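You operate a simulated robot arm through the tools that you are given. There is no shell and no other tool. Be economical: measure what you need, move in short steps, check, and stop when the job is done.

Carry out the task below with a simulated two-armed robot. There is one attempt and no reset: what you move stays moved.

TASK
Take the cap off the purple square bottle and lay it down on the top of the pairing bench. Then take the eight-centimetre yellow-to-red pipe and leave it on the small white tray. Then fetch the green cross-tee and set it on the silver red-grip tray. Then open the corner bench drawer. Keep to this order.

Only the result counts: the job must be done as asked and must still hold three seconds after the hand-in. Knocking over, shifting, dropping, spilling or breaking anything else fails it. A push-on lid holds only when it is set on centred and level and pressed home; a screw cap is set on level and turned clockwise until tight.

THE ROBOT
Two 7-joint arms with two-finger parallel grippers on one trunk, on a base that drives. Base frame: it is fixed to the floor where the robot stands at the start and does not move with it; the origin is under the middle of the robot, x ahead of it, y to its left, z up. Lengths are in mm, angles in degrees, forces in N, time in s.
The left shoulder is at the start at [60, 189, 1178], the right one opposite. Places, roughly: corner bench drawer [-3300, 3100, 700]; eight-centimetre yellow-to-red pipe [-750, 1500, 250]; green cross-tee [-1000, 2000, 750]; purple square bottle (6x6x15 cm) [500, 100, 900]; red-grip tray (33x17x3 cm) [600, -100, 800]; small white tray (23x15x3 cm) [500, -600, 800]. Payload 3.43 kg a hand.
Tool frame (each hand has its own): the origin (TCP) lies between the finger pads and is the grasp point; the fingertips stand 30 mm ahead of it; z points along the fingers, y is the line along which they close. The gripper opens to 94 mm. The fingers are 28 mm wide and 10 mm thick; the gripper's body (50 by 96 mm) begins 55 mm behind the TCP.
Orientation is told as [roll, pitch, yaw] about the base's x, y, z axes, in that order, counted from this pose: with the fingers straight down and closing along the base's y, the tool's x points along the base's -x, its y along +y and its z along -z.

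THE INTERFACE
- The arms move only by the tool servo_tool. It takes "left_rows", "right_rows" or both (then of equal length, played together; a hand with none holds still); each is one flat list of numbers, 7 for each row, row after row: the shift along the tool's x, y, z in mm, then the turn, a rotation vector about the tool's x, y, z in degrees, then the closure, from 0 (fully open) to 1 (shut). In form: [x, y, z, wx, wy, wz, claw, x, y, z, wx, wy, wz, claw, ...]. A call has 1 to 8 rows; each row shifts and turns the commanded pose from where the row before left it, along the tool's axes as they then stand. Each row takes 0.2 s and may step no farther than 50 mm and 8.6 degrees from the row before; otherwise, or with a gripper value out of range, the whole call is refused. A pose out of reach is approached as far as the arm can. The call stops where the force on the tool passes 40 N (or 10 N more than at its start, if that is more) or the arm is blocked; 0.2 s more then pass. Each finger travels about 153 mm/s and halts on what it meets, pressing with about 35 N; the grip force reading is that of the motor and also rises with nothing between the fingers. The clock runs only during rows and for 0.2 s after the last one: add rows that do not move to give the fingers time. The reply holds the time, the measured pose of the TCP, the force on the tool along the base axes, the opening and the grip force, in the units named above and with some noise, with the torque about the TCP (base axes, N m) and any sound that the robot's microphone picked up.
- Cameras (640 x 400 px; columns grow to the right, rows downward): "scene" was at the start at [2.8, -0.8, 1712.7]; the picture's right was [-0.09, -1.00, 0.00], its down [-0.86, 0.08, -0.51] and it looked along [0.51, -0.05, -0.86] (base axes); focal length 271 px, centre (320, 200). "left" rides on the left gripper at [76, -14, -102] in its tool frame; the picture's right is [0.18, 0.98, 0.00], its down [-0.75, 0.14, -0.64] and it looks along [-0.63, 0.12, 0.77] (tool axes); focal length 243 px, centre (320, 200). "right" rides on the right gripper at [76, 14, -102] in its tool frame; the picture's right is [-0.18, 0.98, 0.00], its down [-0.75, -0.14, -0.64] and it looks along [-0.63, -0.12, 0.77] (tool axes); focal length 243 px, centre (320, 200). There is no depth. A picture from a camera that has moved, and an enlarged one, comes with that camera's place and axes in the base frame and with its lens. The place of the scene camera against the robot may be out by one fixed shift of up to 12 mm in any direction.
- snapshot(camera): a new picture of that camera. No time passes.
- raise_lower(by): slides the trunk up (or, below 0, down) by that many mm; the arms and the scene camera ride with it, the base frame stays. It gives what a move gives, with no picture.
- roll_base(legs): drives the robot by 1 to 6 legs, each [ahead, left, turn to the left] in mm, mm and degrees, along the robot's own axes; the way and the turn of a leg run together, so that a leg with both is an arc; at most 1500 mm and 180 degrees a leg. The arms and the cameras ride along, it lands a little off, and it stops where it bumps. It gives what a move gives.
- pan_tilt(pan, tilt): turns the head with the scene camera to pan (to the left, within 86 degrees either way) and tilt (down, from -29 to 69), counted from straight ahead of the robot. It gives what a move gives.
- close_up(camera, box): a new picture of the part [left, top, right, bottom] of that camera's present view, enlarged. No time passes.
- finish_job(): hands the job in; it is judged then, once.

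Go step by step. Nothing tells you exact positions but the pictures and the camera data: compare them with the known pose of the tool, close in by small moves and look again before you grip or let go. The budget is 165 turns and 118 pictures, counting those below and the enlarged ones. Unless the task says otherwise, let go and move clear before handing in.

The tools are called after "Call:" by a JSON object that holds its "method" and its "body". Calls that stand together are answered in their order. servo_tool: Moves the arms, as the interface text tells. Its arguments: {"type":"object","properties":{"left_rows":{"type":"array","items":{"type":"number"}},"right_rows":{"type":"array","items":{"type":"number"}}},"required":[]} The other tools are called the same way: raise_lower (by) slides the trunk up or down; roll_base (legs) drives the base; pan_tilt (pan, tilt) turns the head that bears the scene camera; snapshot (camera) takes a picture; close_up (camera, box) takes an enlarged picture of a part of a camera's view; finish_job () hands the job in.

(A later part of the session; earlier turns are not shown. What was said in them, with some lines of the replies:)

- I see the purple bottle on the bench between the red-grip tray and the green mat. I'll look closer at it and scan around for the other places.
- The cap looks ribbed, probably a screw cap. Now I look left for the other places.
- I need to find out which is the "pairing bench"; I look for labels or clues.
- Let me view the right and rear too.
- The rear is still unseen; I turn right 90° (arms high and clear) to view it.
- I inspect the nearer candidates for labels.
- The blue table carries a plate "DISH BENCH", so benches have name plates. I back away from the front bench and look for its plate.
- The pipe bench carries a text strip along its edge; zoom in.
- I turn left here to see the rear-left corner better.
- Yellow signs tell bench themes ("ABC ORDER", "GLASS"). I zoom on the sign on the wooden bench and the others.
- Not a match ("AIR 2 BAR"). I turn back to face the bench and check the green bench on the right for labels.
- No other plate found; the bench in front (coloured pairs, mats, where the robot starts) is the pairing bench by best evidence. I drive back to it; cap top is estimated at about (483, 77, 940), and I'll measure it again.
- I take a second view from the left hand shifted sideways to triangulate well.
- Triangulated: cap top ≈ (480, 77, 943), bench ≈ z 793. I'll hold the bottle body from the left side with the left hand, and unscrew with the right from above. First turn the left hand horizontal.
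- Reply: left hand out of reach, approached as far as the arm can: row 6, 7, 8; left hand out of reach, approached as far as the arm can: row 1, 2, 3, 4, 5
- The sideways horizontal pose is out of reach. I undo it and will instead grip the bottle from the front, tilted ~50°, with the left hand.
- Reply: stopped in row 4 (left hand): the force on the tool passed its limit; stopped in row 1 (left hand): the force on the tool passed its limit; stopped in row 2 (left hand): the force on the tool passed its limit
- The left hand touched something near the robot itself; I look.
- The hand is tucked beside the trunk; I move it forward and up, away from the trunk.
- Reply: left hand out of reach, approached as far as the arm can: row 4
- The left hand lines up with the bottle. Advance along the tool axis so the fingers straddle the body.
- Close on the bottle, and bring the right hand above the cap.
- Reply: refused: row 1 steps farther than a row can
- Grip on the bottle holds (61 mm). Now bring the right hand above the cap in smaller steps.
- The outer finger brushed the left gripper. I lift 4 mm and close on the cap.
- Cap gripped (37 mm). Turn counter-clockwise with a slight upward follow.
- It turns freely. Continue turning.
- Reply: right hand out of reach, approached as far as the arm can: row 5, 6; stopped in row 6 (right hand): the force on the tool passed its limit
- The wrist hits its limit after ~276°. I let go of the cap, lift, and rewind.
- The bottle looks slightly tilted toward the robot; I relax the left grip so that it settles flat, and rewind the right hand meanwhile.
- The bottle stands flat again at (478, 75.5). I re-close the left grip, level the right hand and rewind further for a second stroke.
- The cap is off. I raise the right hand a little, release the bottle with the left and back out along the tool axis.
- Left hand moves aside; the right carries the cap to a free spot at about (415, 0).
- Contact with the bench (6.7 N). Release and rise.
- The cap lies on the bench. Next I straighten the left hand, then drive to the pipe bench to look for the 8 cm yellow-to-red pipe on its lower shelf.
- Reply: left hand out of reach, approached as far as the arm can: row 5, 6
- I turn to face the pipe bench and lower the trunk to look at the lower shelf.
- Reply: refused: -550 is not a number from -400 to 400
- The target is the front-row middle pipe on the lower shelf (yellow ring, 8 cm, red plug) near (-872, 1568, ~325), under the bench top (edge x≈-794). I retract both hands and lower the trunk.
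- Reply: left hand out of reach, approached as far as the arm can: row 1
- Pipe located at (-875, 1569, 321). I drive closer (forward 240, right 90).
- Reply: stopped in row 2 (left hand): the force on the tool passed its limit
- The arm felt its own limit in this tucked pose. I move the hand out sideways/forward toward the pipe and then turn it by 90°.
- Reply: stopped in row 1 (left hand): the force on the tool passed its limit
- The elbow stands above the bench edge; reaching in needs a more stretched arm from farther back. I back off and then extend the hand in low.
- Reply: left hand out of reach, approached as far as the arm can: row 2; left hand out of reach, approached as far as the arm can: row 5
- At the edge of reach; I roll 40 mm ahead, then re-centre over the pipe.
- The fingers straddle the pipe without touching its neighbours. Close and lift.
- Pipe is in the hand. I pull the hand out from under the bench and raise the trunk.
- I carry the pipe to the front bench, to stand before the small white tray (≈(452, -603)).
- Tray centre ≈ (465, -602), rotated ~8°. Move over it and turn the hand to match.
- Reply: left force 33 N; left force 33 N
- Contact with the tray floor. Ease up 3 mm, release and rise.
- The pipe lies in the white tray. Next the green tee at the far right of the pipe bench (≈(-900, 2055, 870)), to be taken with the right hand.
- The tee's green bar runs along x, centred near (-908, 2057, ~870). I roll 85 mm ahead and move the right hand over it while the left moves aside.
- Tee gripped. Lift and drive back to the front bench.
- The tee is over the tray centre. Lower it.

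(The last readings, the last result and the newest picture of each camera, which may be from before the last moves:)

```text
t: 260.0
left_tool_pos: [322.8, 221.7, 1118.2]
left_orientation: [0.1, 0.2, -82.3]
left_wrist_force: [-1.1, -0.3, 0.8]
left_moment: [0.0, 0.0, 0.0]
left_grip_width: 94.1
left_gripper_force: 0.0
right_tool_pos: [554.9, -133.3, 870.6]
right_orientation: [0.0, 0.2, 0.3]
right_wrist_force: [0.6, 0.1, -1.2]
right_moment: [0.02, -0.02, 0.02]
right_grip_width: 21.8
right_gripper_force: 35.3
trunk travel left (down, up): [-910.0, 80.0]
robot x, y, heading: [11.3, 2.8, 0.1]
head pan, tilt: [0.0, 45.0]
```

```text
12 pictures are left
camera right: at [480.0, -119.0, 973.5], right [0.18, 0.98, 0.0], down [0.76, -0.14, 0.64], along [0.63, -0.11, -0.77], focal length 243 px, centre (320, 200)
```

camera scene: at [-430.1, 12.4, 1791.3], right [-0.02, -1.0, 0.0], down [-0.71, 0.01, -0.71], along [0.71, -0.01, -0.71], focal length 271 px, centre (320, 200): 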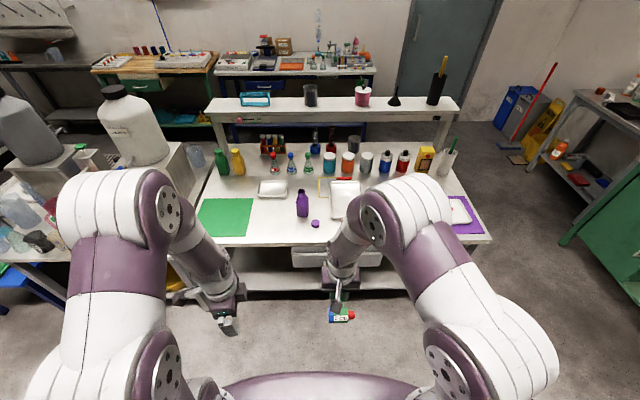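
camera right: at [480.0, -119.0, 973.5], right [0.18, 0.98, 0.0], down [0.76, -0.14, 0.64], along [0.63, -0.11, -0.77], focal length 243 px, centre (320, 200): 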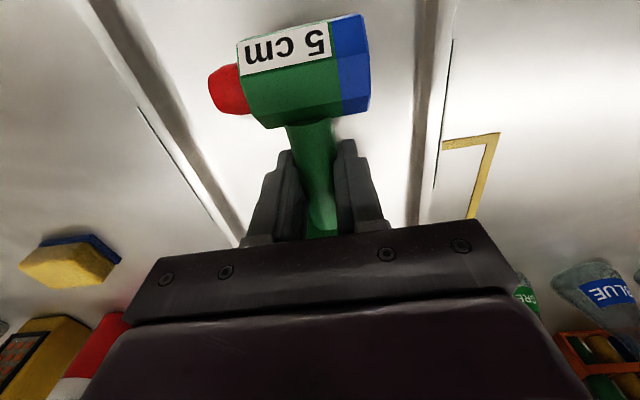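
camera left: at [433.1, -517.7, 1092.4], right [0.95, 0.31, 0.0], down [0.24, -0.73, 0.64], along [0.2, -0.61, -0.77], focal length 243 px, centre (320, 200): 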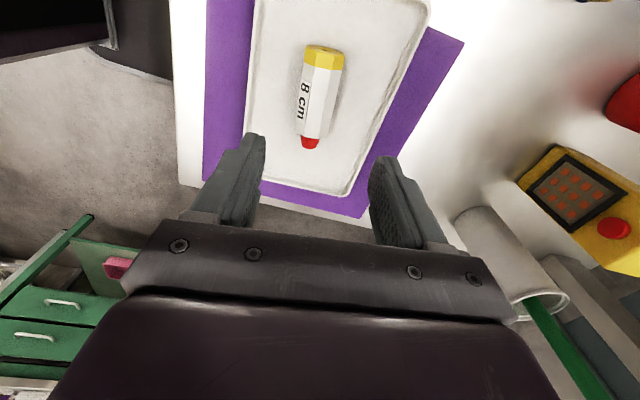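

Call:
{"method": "servo_tool", "body": {"right_rows": [0, 0, 8, 0, 0, 0, 1, 0, 0, 7, 0, 0, 0, 1, 0, 0, 4, 0, 0, 0, 1]}}

Call:
{"method": "servo_tool", "body": {"right_rows": [0, 0, 4, 0, 0, 0, 1]}}

Call:
{"method": "servo_tool", "body": {"right_rows": [0, 0, 3, 0, 0, 0, 1]}}

Call:
{"method": "servo_tool", "body": {"right_rows": [0, 0, 2, 0, 0, 0, 1]}}

```text
t: 260.8
left_tool_pos: [321.9, 221.0, 1117.0]
left_orientation: [0.0, 0.2, -82.3]
left_wrist_force: [0.6, 0.5, -0.2]
left_moment: [0.0, 0.03, 0.0]
left_grip_width: 94.1
left_gripper_force: 0.1
right_tool_pos: [557.5, -132.8, 850.7]
right_orientation: [0.2, 0.2, 0.3]
right_wrist_force: [-0.5, 0.2, -2.0]
right_moment: [0.03, 0.0, 0.0]
right_grip_width: 21.3
right_gripper_force: 34.9
trunk travel left (down, up): [-910.0, 80.0]
robot x, y, heading: [10.4, 3.4, -0.1]
head pan, tilt: [0.0, 45.0]
```

```text
t: 261.2
left_tool_pos: [322.4, 221.5, 1118.6]
left_orientation: [0.1, 0.3, -82.3]
left_wrist_force: [-0.6, 0.8, 0.3]
left_moment: [0.02, 0.02, -0.02]
left_grip_width: 94.1
left_gripper_force: 0.1
right_tool_pos: [557.5, -133.2, 845.9]
right_orientation: [0.1, 0.1, 0.3]
right_wrist_force: [-0.5, -0.8, -1.9]
right_moment: [-0.01, 0.02, 0.02]
right_grip_width: 21.7
right_gripper_force: 35.0
trunk travel left (down, up): [-910.0, 80.0]
robot x, y, heading: [9.8, 4.2, -0.3]
head pan, tilt: [0.0, 45.0]
```

```text
t: 261.6
left_tool_pos: [322.3, 221.0, 1117.9]
left_orientation: [0.0, 0.2, -82.4]
left_wrist_force: [0.2, 0.0, 0.6]
left_moment: [0.01, -0.01, 0.02]
left_grip_width: 94.3
left_gripper_force: 0.0
right_tool_pos: [556.2, -132.7, 843.4]
right_orientation: [0.2, 0.1, 0.3]
right_wrist_force: [0.0, -0.5, -2.4]
right_moment: [-0.04, -0.02, 0.03]
right_grip_width: 21.5
right_gripper_force: 35.4
trunk travel left (down, up): [-910.0, 80.0]
robot x, y, heading: [11.5, 0.4, -0.1]
head pan, tilt: [0.0, 45.0]
```

```text
t: 262.0
left_tool_pos: [323.8, 221.0, 1117.4]
left_orientation: [0.1, 0.1, -82.3]
left_wrist_force: [0.2, -1.2, 0.2]
left_moment: [-0.01, 0.02, 0.0]
left_grip_width: 94.0
left_gripper_force: 0.0
right_tool_pos: [556.8, -132.9, 840.6]
right_orientation: [0.1, 0.2, 0.3]
right_wrist_force: [0.4, -0.6, -1.3]
right_moment: [-0.01, 0.03, -0.03]
right_grip_width: 21.4
right_gripper_force: 35.2
trunk travel left (down, up): [-910.0, 80.0]
robot x, y, heading: [10.0, 2.6, -0.0]
head pan, tilt: [0.0, 45.0]
```

Call:
{"method": "servo_tool", "body": {"right_rows": [0, 0, 2, 0, 0, 0, 1]}}

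Call:
{"method": "servo_tool", "body": {"right_rows": [0, 0, 2, 0, 0, 0, 1]}}

Call:
{"method": "servo_tool", "body": {"right_rows": [0, 0, 2, 0, 0, 0, 1]}}

```text
t: 262.4
left_tool_pos: [323.2, 221.3, 1118.7]
left_orientation: [-0.1, 0.2, -82.3]
left_wrist_force: [-0.5, -0.4, 0.0]
left_moment: [0.02, 0.01, -0.01]
left_grip_width: 94.1
left_gripper_force: 0.0
right_tool_pos: [557.6, -132.6, 839.5]
right_orientation: [0.1, 0.2, 0.2]
right_wrist_force: [0.0, -1.0, -1.2]
right_moment: [0.02, 0.02, -0.03]
right_grip_width: 21.4
right_gripper_force: 34.6
trunk travel left (down, up): [-910.0, 80.0]
robot x, y, heading: [11.7, 1.2, -0.2]
head pan, tilt: [0.0, 45.0]
```

```text
t: 262.8
left_tool_pos: [322.1, 221.5, 1117.9]
left_orientation: [0.0, 0.1, -82.3]
left_wrist_force: [0.3, -0.8, -0.4]
left_moment: [-0.03, 0.01, -0.04]
left_grip_width: 94.0
left_gripper_force: 0.0
right_tool_pos: [557.3, -132.4, 836.9]
right_orientation: [0.1, 0.1, 0.3]
right_wrist_force: [0.2, 0.0, 0.6]
right_moment: [-0.03, 0.11, 0.02]
right_grip_width: 21.6
right_gripper_force: 35.1
trunk travel left (down, up): [-910.0, 80.0]
robot x, y, heading: [11.8, 3.2, -0.1]
head pan, tilt: [0.0, 45.0]
```

```text
t: 263.2
left_tool_pos: [320.9, 222.0, 1118.8]
left_orientation: [0.1, 0.2, -82.3]
left_wrist_force: [0.6, -0.2, -0.2]
left_moment: [0.0, -0.05, 0.03]
left_grip_width: 94.1
left_gripper_force: 0.0
right_tool_pos: [557.7, -132.7, 837.3]
right_orientation: [0.1, -0.3, 0.3]
right_wrist_force: [0.1, -1.9, 16.4]
right_moment: [-0.05, 0.96, 0.06]
right_grip_width: 21.4
right_gripper_force: 34.9
trunk travel left (down, up): [-910.0, 80.0]
robot x, y, heading: [7.4, 5.9, 0.1]
head pan, tilt: [0.0, 45.0]
```

Contact with the tray. Ease 2 mm, release and rise.

Call:
{"method": "servo_tool", "body": {"right_rows": [0, 0, -2, 0, 0, 0, 1, 0, 0, 0, 0, 0, 0, 0.8, 0, 0, 0, 0, 0, 0, 0.5, 0, 0, 0, 0, 0, 0, 0.5, 0, 0, -15, 0, 0, 0, 0.5, 0, 0, -40, 0, 0, 0, 0.5, 0, 0, -45, 0, 0, 0, 0.3, 0, 0, -45, 0, 0, 0, 0]}}

Call:
{"method": "snapshot", "body": {"camera": "right"}}

```text
t: 265.0
left_tool_pos: [322.0, 221.8, 1118.4]
left_orientation: [0.1, 0.2, -82.3]
left_wrist_force: [-0.5, -0.1, 0.3]
left_moment: [0.01, -0.01, 0.0]
left_grip_width: 94.2
left_gripper_force: 0.0
right_tool_pos: [554.0, -132.1, 983.1]
right_orientation: [0.0, 0.1, 0.4]
right_wrist_force: [-0.4, -0.7, 0.6]
right_moment: [0.0, -0.01, -0.02]
right_grip_width: 93.8
right_gripper_force: 0.1
trunk travel left (down, up): [-910.0, 80.0]
robot x, y, heading: [13.8, 0.7, -0.1]
head pan, tilt: [0.0, 45.0]
```

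```text
11 pictures are left
camera right: at [478.6, -119.0, 1087.3], right [0.18, 0.98, 0.0], down [0.76, -0.14, 0.64], along [0.63, -0.11, -0.77], focal length 243 px, centre (320, 200)
```

right: 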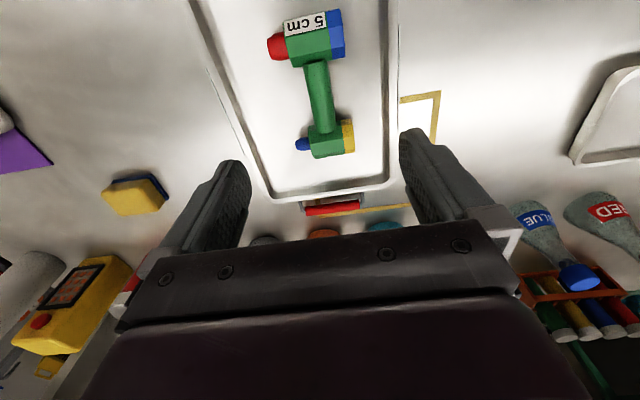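

The tee lies on the red-grip tray. Now I pull the hands in and drive around to the corner bench drawer.

Call:
{"method": "servo_tool", "body": {"right_rows": [0, 0, -40, 0, 0, 0, 0, 40, 0, -20, 0, 0, 0, 0, 40, 0, -20, 0, 0, 0, 0, 40, 0, -20, 0, 0, 0, 0, 40, 0, 0, 0, 0, 0, 0, 40, 0, 0, 0, 0, 0, 0, 40, 0, 0, 0, 0, 0, 0, 40, 0, 0, 0, 0, 0, 0]}}

Call:
{"method": "roll_base", "body": {"legs": [[-450, 0, 0], [0, 0, 90], [0, 0, 90], [1500, 150, 0], [550, 0, 0]]}}

Call:
{"method": "pan_tilt", "body": {"pan": -75, "tilt": 25}}

Call:
{"method": "snapshot", "body": {"camera": "scene"}}

```text
t: 266.8
left_tool_pos: [321.4, 221.6, 1117.4]
left_orientation: [0.0, 0.2, -82.3]
left_wrist_force: [-0.8, 0.6, -0.4]
left_moment: [0.04, -0.05, 0.02]
left_grip_width: 94.3
left_gripper_force: 0.0
right_tool_pos: [274.8, -134.1, 1083.8]
right_orientation: [0.0, 0.0, 0.3]
right_wrist_force: [0.7, 0.4, -0.1]
right_moment: [0.02, -0.04, -0.01]
right_grip_width: 93.8
right_gripper_force: 0.1
trunk travel left (down, up): [-910.0, 80.0]
robot x, y, heading: [9.7, 4.2, -0.2]
head pan, tilt: [0.0, 45.0]
```

```text
refused: leg 4 is longer than a leg can be; nothing moved
```

```text
t: 268.3
left_tool_pos: [322.1, 221.7, 1117.1]
left_orientation: [0.0, 0.2, -82.3]
left_wrist_force: [0.3, 0.2, -0.3]
left_moment: [0.0, 0.02, -0.02]
left_grip_width: 93.6
left_gripper_force: 0.0
right_tool_pos: [276.9, -134.5, 1084.5]
right_orientation: [0.1, 0.1, 0.2]
right_wrist_force: [-0.9, -0.6, 0.6]
right_moment: [0.03, -0.01, 0.0]
right_grip_width: 94.1
right_gripper_force: 0.1
trunk travel left (down, up): [-910.0, 80.0]
robot x, y, heading: [13.4, 3.4, -0.1]
head pan, tilt: [-75.0, 25.0]
```

```text
10 pictures are left
camera scene: at [-29.7, -80.2, 1821.9], right [-0.97, -0.26, 0.0], down [-0.11, 0.41, -0.91], along [0.23, -0.88, -0.42], focal length 271 px, centre (320, 200)
```

scene: 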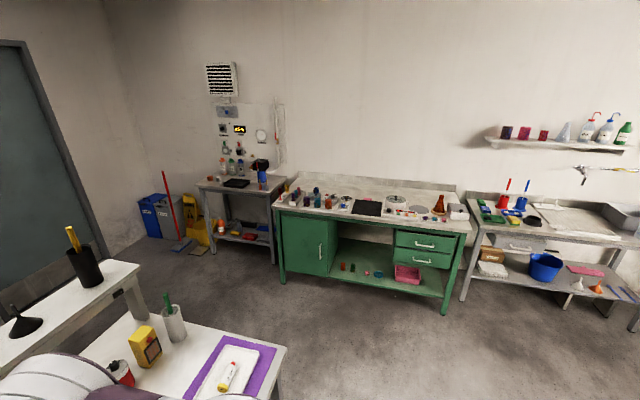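

A leg was too long; I redo the drive with shorter legs.

Call:
{"method": "roll_base", "body": {"legs": [[-450, -100, 0], [0, 0, 90], [0, 0, 90], [1400, 0, 0], [660, 0, 0], [0, 0, -90]]}}

Call:
{"method": "roll_base", "body": {"legs": [[1400, 0, 0]]}}

Call:
{"method": "pan_tilt", "body": {"pan": 25, "tilt": 35}}

Call:
{"method": "snapshot", "body": {"camera": "scene"}}

```text
t: 292.3
left_tool_pos: [-2707.1, 296.2, 1118.2]
left_orientation: [0.0, 0.2, 5.4]
left_wrist_force: [0.4, 0.6, -0.6]
left_moment: [-0.03, 0.0, 0.02]
left_grip_width: 93.9
left_gripper_force: 0.0
right_tool_pos: [-2353.0, 236.0, 1082.6]
right_orientation: [0.1, 0.2, 88.0]
right_wrist_force: [-0.4, -0.2, 0.3]
right_moment: [-0.02, -0.01, 0.02]
right_grip_width: 93.9
right_gripper_force: 0.0
trunk travel left (down, up): [-910.0, 80.0]
robot x, y, heading: [-2497.4, -23.9, 87.6]
head pan, tilt: [-75.0, 25.0]
```

```text
t: 299.3
left_tool_pos: [-2656.1, 1688.9, 1118.1]
left_orientation: [0.0, 0.2, 6.0]
left_wrist_force: [0.1, -0.3, -0.1]
left_moment: [0.02, 0.0, 0.0]
left_grip_width: 93.9
left_gripper_force: 0.1
right_tool_pos: [-2301.7, 1631.0, 1084.5]
right_orientation: [0.1, 0.0, 88.5]
right_wrist_force: [-0.2, 0.6, 0.4]
right_moment: [-0.02, 0.0, 0.02]
right_grip_width: 93.8
right_gripper_force: 0.1
trunk travel left (down, up): [-910.0, 80.0]
robot x, y, heading: [-2446.3, 1371.7, 88.1]
head pan, tilt: [-75.0, 25.0]
```

```text
t: 301.1
left_tool_pos: [-2656.7, 1689.6, 1118.1]
left_orientation: [0.0, 0.2, 5.9]
left_wrist_force: [-0.1, -0.4, -0.8]
left_moment: [0.03, -0.01, -0.04]
left_grip_width: 94.1
left_gripper_force: 0.1
right_tool_pos: [-2301.8, 1631.4, 1083.3]
right_orientation: [0.1, 0.1, 88.5]
right_wrist_force: [0.0, -0.6, -0.3]
right_moment: [-0.03, -0.02, -0.01]
right_grip_width: 94.1
right_gripper_force: 0.1
trunk travel left (down, up): [-910.0, 80.0]
robot x, y, heading: [-2446.4, 1371.7, 88.1]
head pan, tilt: [25.0, 35.0]
```

```text
9 pictures are left
camera scene: at [-2488.8, 1396.7, 1806.2], right [0.92, 0.39, 0.0], down [0.22, -0.53, -0.82], along [-0.32, 0.75, -0.57], focal length 271 px, centre (320, 200)
```

scene: 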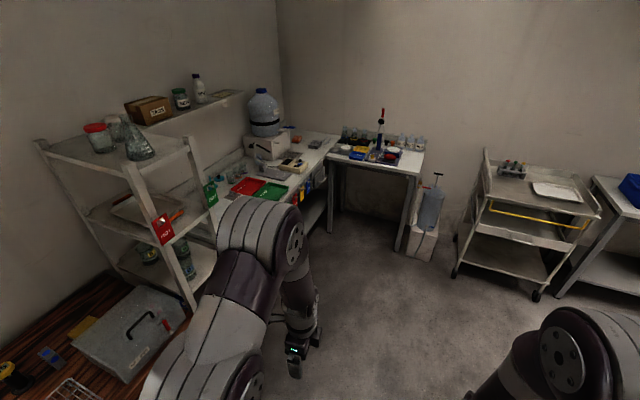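

Call:
{"method": "roll_base", "body": {"legs": [[1380, 0, 0], [0, 0, 92]]}}

Call:
{"method": "pan_tilt", "body": {"pan": -15, "tilt": 45}}

Call:
{"method": "snapshot", "body": {"camera": "scene"}}

```text
t: 311.9
left_tool_pos: [-2713.0, 2524.6, 1118.9]
left_orientation: [0.0, 0.2, 99.3]
left_wrist_force: [-0.3, 0.4, 0.3]
left_moment: [0.02, 0.01, 0.01]
left_grip_width: 94.0
left_gripper_force: 0.2
right_tool_pos: [-2677.1, 2880.1, 1083.8]
right_orientation: [0.1, 0.0, -178.1]
right_wrist_force: [-0.4, -0.2, -0.5]
right_moment: [-0.03, -0.01, 0.0]
right_grip_width: 94.0
right_gripper_force: 0.0
trunk travel left (down, up): [-910.0, 80.0]
robot x, y, heading: [-2407.9, 2749.2, -178.3]
head pan, tilt: [25.0, 35.0]
```

```text
t: 312.9
left_tool_pos: [-2713.7, 2524.3, 1117.5]
left_orientation: [0.1, 0.2, 99.3]
left_wrist_force: [0.4, -0.3, -0.3]
left_moment: [0.01, -0.01, 0.01]
left_grip_width: 93.8
left_gripper_force: 0.0
right_tool_pos: [-2677.5, 2881.6, 1083.5]
right_orientation: [0.2, 0.0, -178.1]
right_wrist_force: [-0.8, 0.6, 0.8]
right_moment: [0.02, 0.0, -0.03]
right_grip_width: 94.0
right_gripper_force: 0.1
trunk travel left (down, up): [-910.0, 80.0]
robot x, y, heading: [-2408.3, 2752.6, -178.6]
head pan, tilt: [-15.0, 45.0]
```

```text
8 pictures are left
camera scene: at [-2431.6, 2776.3, 1791.4], right [0.23, 0.97, 0.0], down [0.69, -0.16, -0.71], along [-0.69, 0.16, -0.71], focal length 271 px, centre (320, 200)
```

scene: 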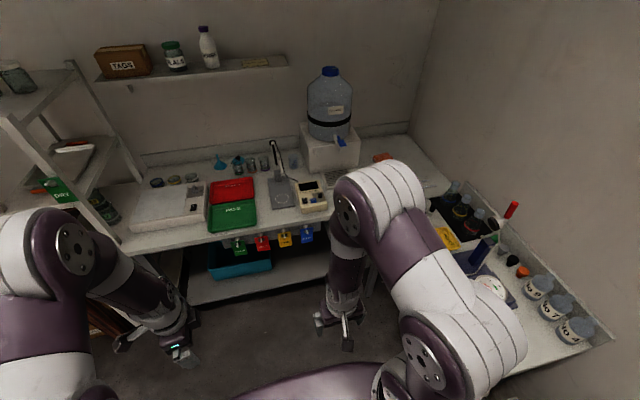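

I adjust the base, bring the right hand forward, and turn it for a horizontal forward grasp with fingers closing vertically on the handle.

Call:
{"method": "roll_base", "body": {"legs": [[80, 50, -1.6]]}}

Call:
{"method": "servo_tool", "body": {"right_rows": [-30, -20, 0, 0, 0, -8.4, 0, -30, -20, 0, 0, 0, -8.4, 0, -25, -33, 0, 0, 0, -8.4, 0, -15, -37, 0, 0, 0, -8.4, 0, 0, -40, 0, 0, 0, -8.4, 0, 0, -30, 0, 0, 0, -8.4, 0, 0, 0, 0, 0, 0, -8.4, 0, 0, 0, 0, 0, 0, -8.4, 0]}}

```text
t: 314.1
left_tool_pos: [-2797.4, 2481.7, 1118.8]
left_orientation: [0.1, 0.2, 97.8]
left_wrist_force: [0.3, -0.5, -1.5]
left_moment: [-0.01, -0.03, -0.02]
left_grip_width: 93.9
left_gripper_force: 0.1
right_tool_pos: [-2752.9, 2837.4, 1083.3]
right_orientation: [0.2, -0.1, -179.7]
right_wrist_force: [0.2, 0.7, 0.0]
right_moment: [-0.05, 0.03, -0.02]
right_grip_width: 94.0
right_gripper_force: 0.1
trunk travel left (down, up): [-910.0, 80.0]
robot x, y, heading: [-2489.5, 2698.9, 180.0]
head pan, tilt: [-15.0, 45.0]
```

```text
t: 315.9
left_tool_pos: [-2798.9, 2481.2, 1117.4]
left_orientation: [0.0, 0.2, 97.9]
left_wrist_force: [0.0, 0.4, -0.1]
left_moment: [0.0, 0.02, 0.0]
left_grip_width: 94.1
left_gripper_force: 0.0
right_tool_pos: [-2922.4, 2978.4, 1083.1]
right_orientation: [0.0, 0.0, -112.4]
right_wrist_force: [-0.2, 0.1, -0.1]
right_moment: [-0.03, -0.02, 0.01]
right_grip_width: 94.0
right_gripper_force: 0.0
trunk travel left (down, up): [-910.0, 80.0]
robot x, y, heading: [-2489.8, 2704.0, 179.9]
head pan, tilt: [-15.0, 45.0]
```

Call:
{"method": "servo_tool", "body": {"right_rows": [0, 0, 0, 0, 0, -7.5, 0, 0, 0, 0, 0, 0, -7.5, 0, 0, 0, 0, 0, 0, -7.5, 0, 0, 0, 0, 8.5, 0, 0, 0, 0, 0, 0, 8.5, 0, 0, 0, 0, 0, 0, 8.5, 0, 0, 0, 0, 0, 0, 8.5, 0, 0, 0, 0, 0, 0, 8.5, 0, 0, 0]}}

Call:
{"method": "servo_tool", "body": {"right_rows": [0, 0, 0, 8.5, 0, 0, 0, 0, 0, 0, 8.5, 0, 0, 0, 0, 0, 0, 8.5, 0, 0, 0, 0, 0, 0, 8.5, 0, 0, 0, 0, 0, 0, 6, 0, 0, 0, 0, 0, 0, 0, 0, 0, 0]}}

```text
t: 317.7
left_tool_pos: [-2799.3, 2480.6, 1117.4]
left_orientation: [-0.2, 0.2, 97.6]
left_wrist_force: [-0.6, 0.0, 0.6]
left_moment: [0.03, -0.01, -0.02]
left_grip_width: 94.3
left_gripper_force: 0.0
right_tool_pos: [-2994.2, 2978.8, 1161.0]
right_orientation: [-40.6, -0.2, -90.2]
right_wrist_force: [0.3, 1.7, -0.3]
right_moment: [-0.01, 0.0, 0.01]
right_grip_width: 93.7
right_gripper_force: 0.0
right hand out of reach, approached as far as the arm can: row 7, 8
trunk travel left (down, up): [-910.0, 80.0]
robot x, y, heading: [-2488.7, 2698.9, 179.9]
head pan, tilt: [-15.0, 45.0]
```

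```text
t: 319.1
left_tool_pos: [-2797.3, 2480.7, 1118.2]
left_orientation: [0.0, 0.2, 97.8]
left_wrist_force: [0.0, -0.1, -0.2]
left_moment: [-0.01, 0.02, 0.02]
left_grip_width: 93.9
left_gripper_force: 0.1
right_tool_pos: [-3130.1, 2959.9, 1456.9]
right_orientation: [-81.0, -0.2, -90.1]
right_wrist_force: [-1.1, -0.5, 0.4]
right_moment: [0.0, 0.03, -0.02]
right_grip_width: 94.0
right_gripper_force: 0.0
right hand out of reach, approached as far as the arm can: row 1, 2, 3, 4, 5
trunk travel left (down, up): [-910.0, 80.0]
robot x, y, heading: [-2490.8, 2700.5, 179.8]
head pan, tilt: [-15.0, 45.0]
```

The orientation works farther out; I extend the commanded pose forward and see.

Call:
{"method": "servo_tool", "body": {"right_rows": [0, 0, 40, 0, 0, 0, 0, 0, 0, 40, 0, 0, 0, 0, 0, 0, 40, 0, 0, 0, 0, 0, 0, 0, 0, 0, 0, 0]}}

```text
t: 320.1
left_tool_pos: [-2797.7, 2481.2, 1118.5]
left_orientation: [0.0, 0.1, 97.7]
left_wrist_force: [-0.3, 1.1, 0.5]
left_moment: [0.01, 0.02, 0.01]
left_grip_width: 94.0
left_gripper_force: 0.1
right_tool_pos: [-3248.1, 2960.0, 1440.1]
right_orientation: [-82.4, -0.1, -90.0]
right_wrist_force: [0.1, 0.5, 1.3]
right_moment: [0.01, 0.01, -0.02]
right_grip_width: 94.1
right_gripper_force: 0.0
trunk travel left (down, up): [-910.0, 80.0]
robot x, y, heading: [-2488.0, 2698.5, 180.2]
head pan, tilt: [-15.0, 45.0]
```

The pose is reachable there, high up. I back off 180 mm and lower the trunk so the hand comes to the drawer's height, then look.

Call:
{"method": "roll_base", "body": {"legs": [[-180, 0, 0]]}}

Call:
{"method": "raise_lower", "body": {"by": -380}}

Call:
{"method": "raise_lower", "body": {"by": -300}}

Call:
{"method": "snapshot", "body": {"camera": "right"}}

```text
t: 321.6
left_tool_pos: [-2621.4, 2480.9, 1117.6]
left_orientation: [-0.2, 0.3, 97.7]
left_wrist_force: [-0.2, -0.3, -0.9]
left_moment: [0.01, -0.03, 0.01]
left_grip_width: 94.0
left_gripper_force: 0.0
right_tool_pos: [-3071.5, 2960.6, 1438.0]
right_orientation: [-82.3, -0.2, -89.9]
right_wrist_force: [0.1, -0.9, -0.4]
right_moment: [-0.02, 0.0, 0.02]
right_grip_width: 94.0
right_gripper_force: 0.1
trunk travel left (down, up): [-910.0, 80.0]
robot x, y, heading: [-2305.8, 2700.4, 180.1]
head pan, tilt: [-15.0, 45.0]
```

```text
t: 325.2
left_tool_pos: [-2620.4, 2481.4, 737.1]
left_orientation: [0.0, 0.1, 97.7]
left_wrist_force: [-0.6, -0.3, -0.2]
left_moment: [0.02, -0.04, 0.02]
left_grip_width: 94.1
left_gripper_force: 0.1
right_tool_pos: [-3068.2, 2959.7, 1059.3]
right_orientation: [-82.5, -0.1, -90.0]
right_wrist_force: [0.4, 0.2, 0.3]
right_moment: [-0.01, 0.01, -0.05]
right_grip_width: 93.9
right_gripper_force: 0.1
trunk travel left (down, up): [-530.0, 460.0]
robot x, y, heading: [-2309.1, 2700.8, 179.6]
head pan, tilt: [-15.0, 45.0]
```

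```text
t: 328.2
left_tool_pos: [-2619.3, 2481.3, 437.6]
left_orientation: [0.0, 0.2, 97.7]
left_wrist_force: [0.9, 0.7, 0.1]
left_moment: [-0.04, 0.02, 0.02]
left_grip_width: 94.0
left_gripper_force: 0.1
right_tool_pos: [-3068.4, 2961.8, 759.9]
right_orientation: [-82.4, -0.2, -90.1]
right_wrist_force: [-0.3, -0.8, -0.6]
right_moment: [0.01, 0.0, 0.02]
right_grip_width: 93.9
right_gripper_force: 0.1
trunk travel left (down, up): [-230.0, 760.0]
robot x, y, heading: [-2306.3, 2697.7, 179.6]
head pan, tilt: [-15.0, 45.0]
```

```text
7 pictures are left
camera right: at [-2964.2, 3036.7, 761.5], right [0.13, -0.19, -0.97], down [0.62, -0.75, 0.23], along [-0.78, -0.63, 0.02], focal length 243 px, centre (320, 200)
```

right: 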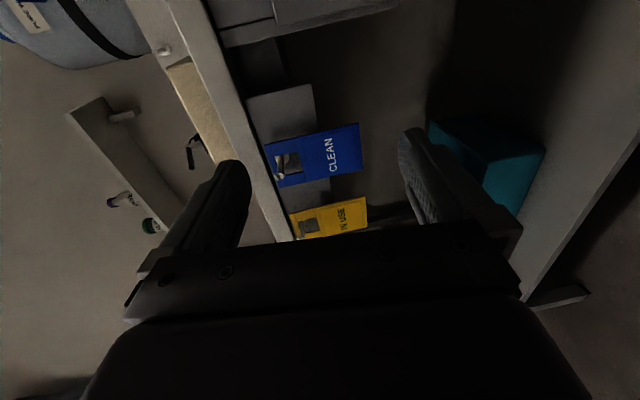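

Call:
{"method": "pan_tilt", "body": {"pan": -28, "tilt": 22}}

Call:
{"method": "snapshot", "body": {"camera": "scene"}}

```text
t: 329.1
left_tool_pos: [-2619.3, 2481.5, 438.2]
left_orientation: [0.0, 0.2, 97.7]
left_wrist_force: [-0.8, 0.7, 0.6]
left_moment: [0.0, 0.0, -0.03]
left_grip_width: 94.2
left_gripper_force: 0.0
right_tool_pos: [-3067.5, 2959.8, 761.4]
right_orientation: [-82.4, -0.2, -90.0]
right_wrist_force: [-0.2, -0.3, 0.0]
right_moment: [-0.01, 0.02, 0.06]
right_grip_width: 94.0
right_gripper_force: 0.0
trunk travel left (down, up): [-230.0, 760.0]
robot x, y, heading: [-2308.1, 2700.1, 179.9]
head pan, tilt: [-28.0, 22.0]
```

```text
6 pictures are left
camera scene: at [-2334.2, 2748.2, 1146.7], right [0.47, 0.88, 0.0], down [0.33, -0.18, -0.93], along [-0.82, 0.44, -0.38], focal length 271 px, centre (320, 200)
```

scene: 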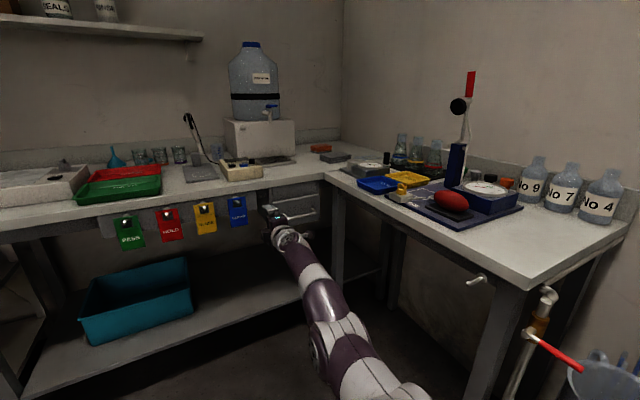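

Call:
{"method": "close_up", "body": {"camera": "scene", "box": [250, 170, 340, 240]}}

```text
5.71 times, centred on (295, 205) of scene
camera zoom: at [-2334.2, 2748.2, 1146.7], right [0.47, 0.88, 0.0], down [0.33, -0.18, -0.93], along [-0.82, 0.44, -0.38], focal length 1550 px, centre (463, 171)
```

zoom: 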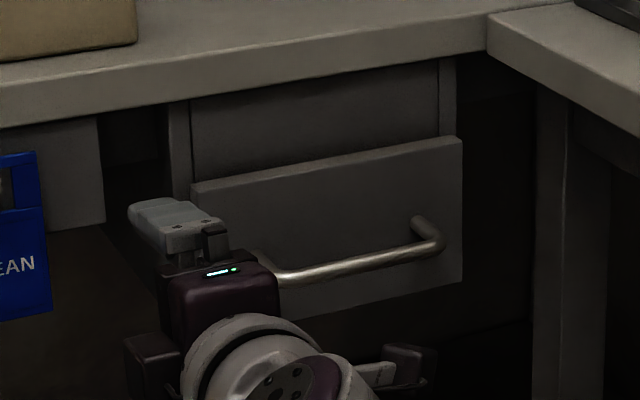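

The handle bar is at about y 3073–3191, x≈-3205, z≈699, just right of the hand. I roll 50 mm ahead and move the hand in front of it.

Call:
{"method": "roll_base", "body": {"legs": [[50, 0, 0]]}}

Call:
{"method": "servo_tool", "body": {"right_rows": [42, 14, 5, 0, 0, 0, 0, 42, 14, 5, 0, 0, 0, 0, 42, 14, 5, 0, 0, 0, 0, 40, 14, 5, 0, 0, 0, 0, 0, 0, 0, 0, 0, 0, 0]}}

Call:
{"method": "close_up", "body": {"camera": "scene", "box": [250, 160, 350, 240]}}

```text
t: 330.0
left_tool_pos: [-2669.7, 2481.4, 437.4]
left_orientation: [0.0, 0.2, 97.7]
left_wrist_force: [-0.1, 0.8, 0.1]
left_moment: [0.03, 0.02, 0.0]
left_grip_width: 94.0
left_gripper_force: 0.1
right_tool_pos: [-3118.1, 2959.4, 760.2]
right_orientation: [-82.3, -0.2, -90.0]
right_wrist_force: [0.4, 0.1, 0.6]
right_moment: [-0.03, 0.02, 0.02]
right_grip_width: 93.9
right_gripper_force: 0.1
trunk travel left (down, up): [-230.0, 760.0]
robot x, y, heading: [-2356.8, 2698.5, 180.0]
head pan, tilt: [-28.0, 22.0]
```

```text
t: 331.2
left_tool_pos: [-2669.0, 2481.7, 437.4]
left_orientation: [0.0, 0.2, 97.8]
left_wrist_force: [0.0, 0.3, -0.2]
left_moment: [0.0, 0.04, -0.02]
left_grip_width: 94.1
left_gripper_force: 0.2
right_tool_pos: [-3132.0, 3127.3, 701.5]
right_orientation: [-82.4, 0.0, -90.0]
right_wrist_force: [0.4, -0.5, -0.4]
right_moment: [0.01, 0.01, 0.01]
right_grip_width: 94.0
right_gripper_force: 0.1
trunk travel left (down, up): [-230.0, 760.0]
robot x, y, heading: [-2355.1, 2703.2, 180.0]
head pan, tilt: [-28.0, 22.0]
```

```text
5.00 times, centred on (300, 200) of scene
camera zoom: at [-2384.8, 2748.6, 1146.8], right [0.47, 0.88, 0.0], down [0.33, -0.18, -0.93], along [-0.82, 0.44, -0.37], focal length 1357 px, centre (420, 200)
```

zoom: 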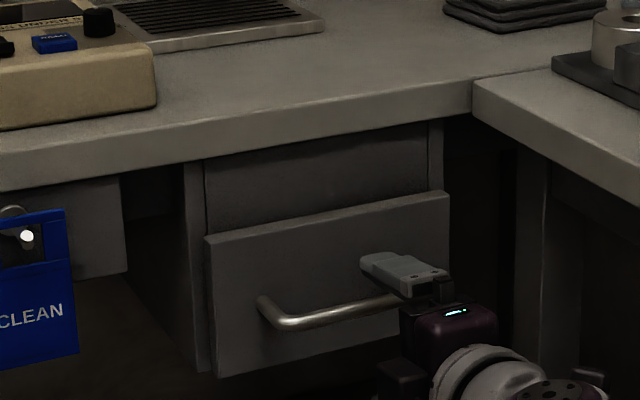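

The hand is in line with the bar. I advance along the tool axis.

Call:
{"method": "servo_tool", "body": {"right_rows": [0, 0, 20, 0, 0, 0, 0, 0, 0, 20, 0, 0, 0, 0, 0, 0, 15, 0, 0, 0, 0, 0, 0, 8, 0, 0, 0, 0, 0, 0, 7, 0, 0, 0, 0, 0, 0, 0, 0, 0, 0, 0]}}

Call:
{"method": "close_up", "body": {"camera": "scene", "box": [260, 180, 340, 240]}}

```text
t: 332.6
left_tool_pos: [-2669.7, 2481.5, 438.1]
left_orientation: [-0.1, 0.2, 97.7]
left_wrist_force: [-0.3, 0.3, 0.7]
left_moment: [0.01, -0.03, 0.02]
left_grip_width: 94.0
left_gripper_force: 0.1
right_tool_pos: [-3162.5, 3120.2, 690.7]
right_orientation: [-82.4, -0.1, -90.0]
right_wrist_force: [-0.1, 0.6, 0.4]
right_moment: [0.01, 0.0, 0.01]
right_grip_width: 93.7
right_gripper_force: 0.0
right hand out of reach, approached as far as the arm can: row 2, 3, 4, 5
trunk travel left (down, up): [-230.0, 760.0]
robot x, y, heading: [-2361.1, 2700.6, 179.7]
head pan, tilt: [-28.0, 22.0]
```

```text
6.67 times, centred on (300, 210) of scene
camera zoom: at [-2384.8, 2748.4, 1146.8], right [0.47, 0.88, 0.0], down [0.33, -0.18, -0.93], along [-0.82, 0.44, -0.37], focal length 1809 px, centre (453, 133)
```

zoom: 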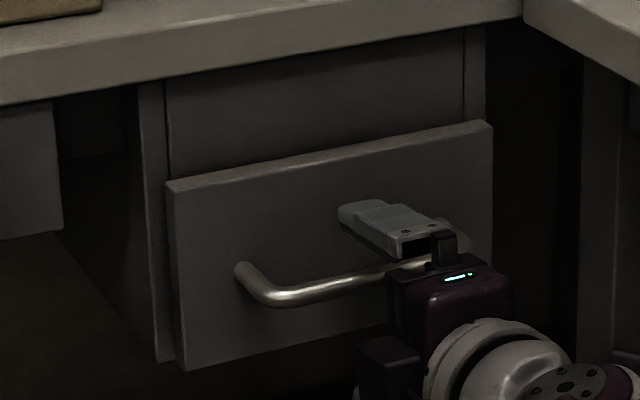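

Reach is exhausted; I roll the base ahead in a small step.

Call:
{"method": "roll_base", "body": {"legs": [[30, 0, 0]]}}

Call:
{"method": "servo_tool", "body": {"right_rows": [0, 0, 3, 0, 0, 0, 0, 0, 0, 0, 0, 0, 0, 0]}}

```text
t: 333.5
left_tool_pos: [-2689.5, 2482.3, 438.2]
left_orientation: [0.1, 0.1, 97.6]
left_wrist_force: [-0.7, -0.1, -0.1]
left_moment: [0.0, 0.0, 0.0]
left_grip_width: 94.1
left_gripper_force: 0.0
right_tool_pos: [-3180.4, 3121.2, 695.4]
right_orientation: [-82.5, 0.1, -89.6]
right_wrist_force: [25.7, -7.6, -3.6]
right_moment: [0.42, 1.21, 0.17]
right_grip_width: 90.1
right_gripper_force: 0.0
trunk travel left (down, up): [-230.0, 760.0]
robot x, y, heading: [-2375.4, 2697.1, 179.5]
head pan, tilt: [-28.0, 22.0]
stopped in leg 1: the force on the tool passed its limit (the readings are from after the stop); the commanded pose is now the measured one
```

```text
t: 333.9
left_tool_pos: [-2687.9, 2482.0, 438.1]
left_orientation: [0.3, 0.1, 97.5]
left_wrist_force: [-0.1, -0.6, -0.5]
left_moment: [0.0, -0.01, -0.03]
left_grip_width: 94.1
left_gripper_force: 0.2
right_tool_pos: [-3180.2, 3120.7, 696.4]
right_orientation: [-82.5, 0.1, -89.5]
right_wrist_force: [31.9, -11.1, -4.4]
right_moment: [0.55, 1.49, 0.26]
right_grip_width: 89.0
right_gripper_force: 0.1
trunk travel left (down, up): [-230.0, 760.0]
robot x, y, heading: [-2375.1, 2699.4, 179.5]
head pan, tilt: [-28.0, 22.0]
stopped in row 1 (right hand): the force on the tool passed its limit (the readings are from after the stop); the commanded pose is now the measured one
```

The upper fingertip touches the drawer front, so the bar lies between the fingers. Back off a little, shift up ~14 mm, and close.

Call:
{"method": "servo_tool", "body": {"right_rows": [0, 0, -6, 0, 0, 0, 0, 0, -7, 0, 0, 0, 0, 0, 0, -7, 0, 0, 0, 0, 0, 0, 0, 0, 0, 0, 0, 0.3, 0, 0, 0, 0, 0, 0, 0.6, 0, 0, 0, 0, 0, 0, 0.8, 0, 0, 0, 0, 0, 0, 1, 0, 0, 0, 0, 0, 0, 1]}}

```text
t: 335.7
left_tool_pos: [-2690.6, 2482.2, 437.3]
left_orientation: [0.0, 0.2, 97.5]
left_wrist_force: [-0.2, 0.5, -0.5]
left_moment: [0.03, -0.03, 0.0]
left_grip_width: 94.0
left_gripper_force: 0.0
right_tool_pos: [-3178.1, 3121.4, 708.9]
right_orientation: [-82.5, 0.2, -89.6]
right_wrist_force: [-0.4, 2.1, 6.0]
right_moment: [-0.18, 0.02, 0.12]
right_grip_width: 16.4
right_gripper_force: 44.8
trunk travel left (down, up): [-230.0, 760.0]
robot x, y, heading: [-2380.3, 2696.9, 179.8]
head pan, tilt: [-28.0, 22.0]
```

Gripped the bar (16 mm). Pull the drawer by rolling back.

Call:
{"method": "roll_base", "body": {"legs": [[-120, 0, 0]]}}

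```text
t: 336.9
left_tool_pos: [-2570.5, 2481.6, 437.5]
left_orientation: [0.0, 0.3, 97.6]
left_wrist_force: [1.0, 0.3, -0.1]
left_moment: [0.03, 0.04, 0.0]
left_grip_width: 94.0
left_gripper_force: 0.1
right_tool_pos: [-3056.6, 3121.5, 710.2]
right_orientation: [-82.5, 0.1, -89.7]
right_wrist_force: [1.1, 7.9, 8.5]
right_moment: [-0.16, -0.07, 0.12]
right_grip_width: 16.3
right_gripper_force: 44.7
trunk travel left (down, up): [-230.0, 760.0]
robot x, y, heading: [-2256.9, 2698.3, 179.7]
head pan, tilt: [-28.0, 22.0]
```

Call:
{"method": "snapshot", "body": {"camera": "scene"}}

Call:
{"method": "roll_base", "body": {"legs": [[-120, 0, 0]]}}

```text
2 pictures are left
camera scene: at [-2283.1, 2747.8, 1146.8], right [0.47, 0.88, 0.0], down [0.33, -0.18, -0.93], along [-0.82, 0.44, -0.37], focal length 271 px, centre (320, 200)
```

scene: 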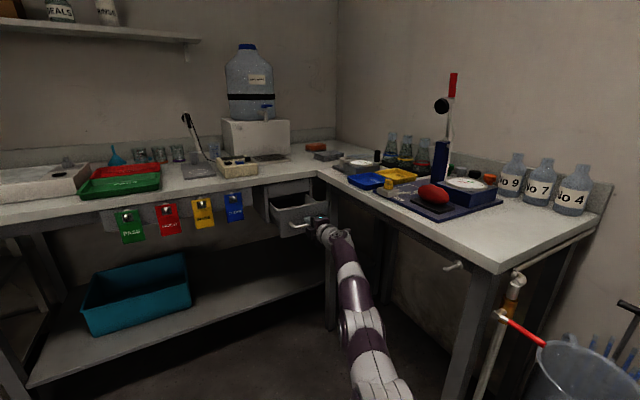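

```text
t: 338.1
left_tool_pos: [-2469.6, 2480.6, 438.5]
left_orientation: [0.1, 0.3, 97.6]
left_wrist_force: [-1.2, -0.2, 1.5]
left_moment: [-0.01, -0.02, 0.02]
left_grip_width: 94.0
left_gripper_force: 0.1
right_tool_pos: [-2957.9, 3118.5, 710.1]
right_orientation: [-82.7, 0.2, -89.8]
right_wrist_force: [0.0, -1.2, 0.2]
right_moment: [-0.22, -0.02, -0.29]
right_grip_width: 11.5
right_gripper_force: 45.3
trunk travel left (down, up): [-230.0, 760.0]
robot x, y, heading: [-2157.2, 2698.2, 179.6]
head pan, tilt: [-28.0, 22.0]
stopped in leg 1: the force on the tool passed its limit (the readings are from after the stop); the commanded pose is now the measured one
```

The drawer reached its stop. Release the handle, back off and check.

Call:
{"method": "servo_tool", "body": {"right_rows": [0, 0, 0, 0, 0, 0, 0.7, 0, 0, 0, 0, 0, 0, 0.3, 0, 0, 0, 0, 0, 0, 0, 0, 0, 0, 0, 0, 0, 0, 0, 0, 0, 0, 0, 0, 0]}}

Call:
{"method": "roll_base", "body": {"legs": [[-150, 0, 0]]}}

Call:
{"method": "snapshot", "body": {"camera": "scene"}}

```text
t: 339.3
left_tool_pos: [-2470.4, 2481.3, 438.0]
left_orientation: [-0.1, 0.2, 97.7]
left_wrist_force: [0.1, 0.9, 0.3]
left_moment: [-0.01, -0.01, 0.0]
left_grip_width: 94.0
left_gripper_force: 0.2
right_tool_pos: [-2957.7, 3119.9, 710.5]
right_orientation: [-82.7, 0.1, -89.7]
right_wrist_force: [-0.1, 1.0, -1.0]
right_moment: [0.0, -0.01, -0.01]
right_grip_width: 93.8
right_gripper_force: 0.1
trunk travel left (down, up): [-230.0, 760.0]
robot x, y, heading: [-2157.3, 2699.4, 179.8]
head pan, tilt: [-28.0, 22.0]
```

```text
t: 340.7
left_tool_pos: [-2319.3, 2480.1, 438.1]
left_orientation: [0.0, 0.2, 97.6]
left_wrist_force: [1.3, -0.6, -0.2]
left_moment: [0.01, 0.04, 0.07]
left_grip_width: 93.9
left_gripper_force: 0.0
right_tool_pos: [-2806.2, 3118.9, 710.0]
right_orientation: [-82.7, 0.0, -89.8]
right_wrist_force: [0.6, -1.1, 0.2]
right_moment: [0.0, -0.02, 0.0]
right_grip_width: 94.0
right_gripper_force: 0.0
trunk travel left (down, up): [-230.0, 760.0]
robot x, y, heading: [-2006.6, 2696.6, 179.8]
head pan, tilt: [-28.0, 22.0]
```

```text
1 pictures are left
camera scene: at [-2032.4, 2746.2, 1146.8], right [0.47, 0.88, 0.0], down [0.33, -0.18, -0.93], along [-0.82, 0.44, -0.37], focal length 271 px, centre (320, 200)
```

scene: 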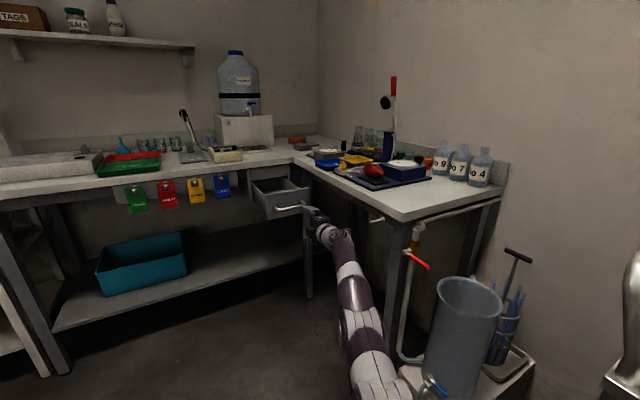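

The drawer stands open, the hand is clear of the handle, and nothing else was disturbed. I hand the job in.

Call:
{"method": "finish_job", "body": {}}

```text
The job is handed in.
```

All four steps are done in the order you gave and the job is handed in, but I had to guess which bench is the pairing bench.

- **Cap:** I unscrewed it from the purple bottle and laid it on the bench the bottle stands on. No bench I looked at is labelled "pairing", so I took that one to be it. If another bench was meant, this step is wrong. While unscrewing, the bottle tilted about 6° and slid a few millimetres, but it settled upright again.
- **Pipe:** the eight-centimetre yellow-to-red pipe is in the small white tray.
- **Tee:** the green cross-tee is on the silver red-grip tray.
- **Drawer:** I pulled the corner bench drawer about 220 mm, until the pull hit resistance, which I took to be its stop. The hand is clear of it.

I saw nothing else knocked over or moved. The left hand brushed the robot's own body once, early on.
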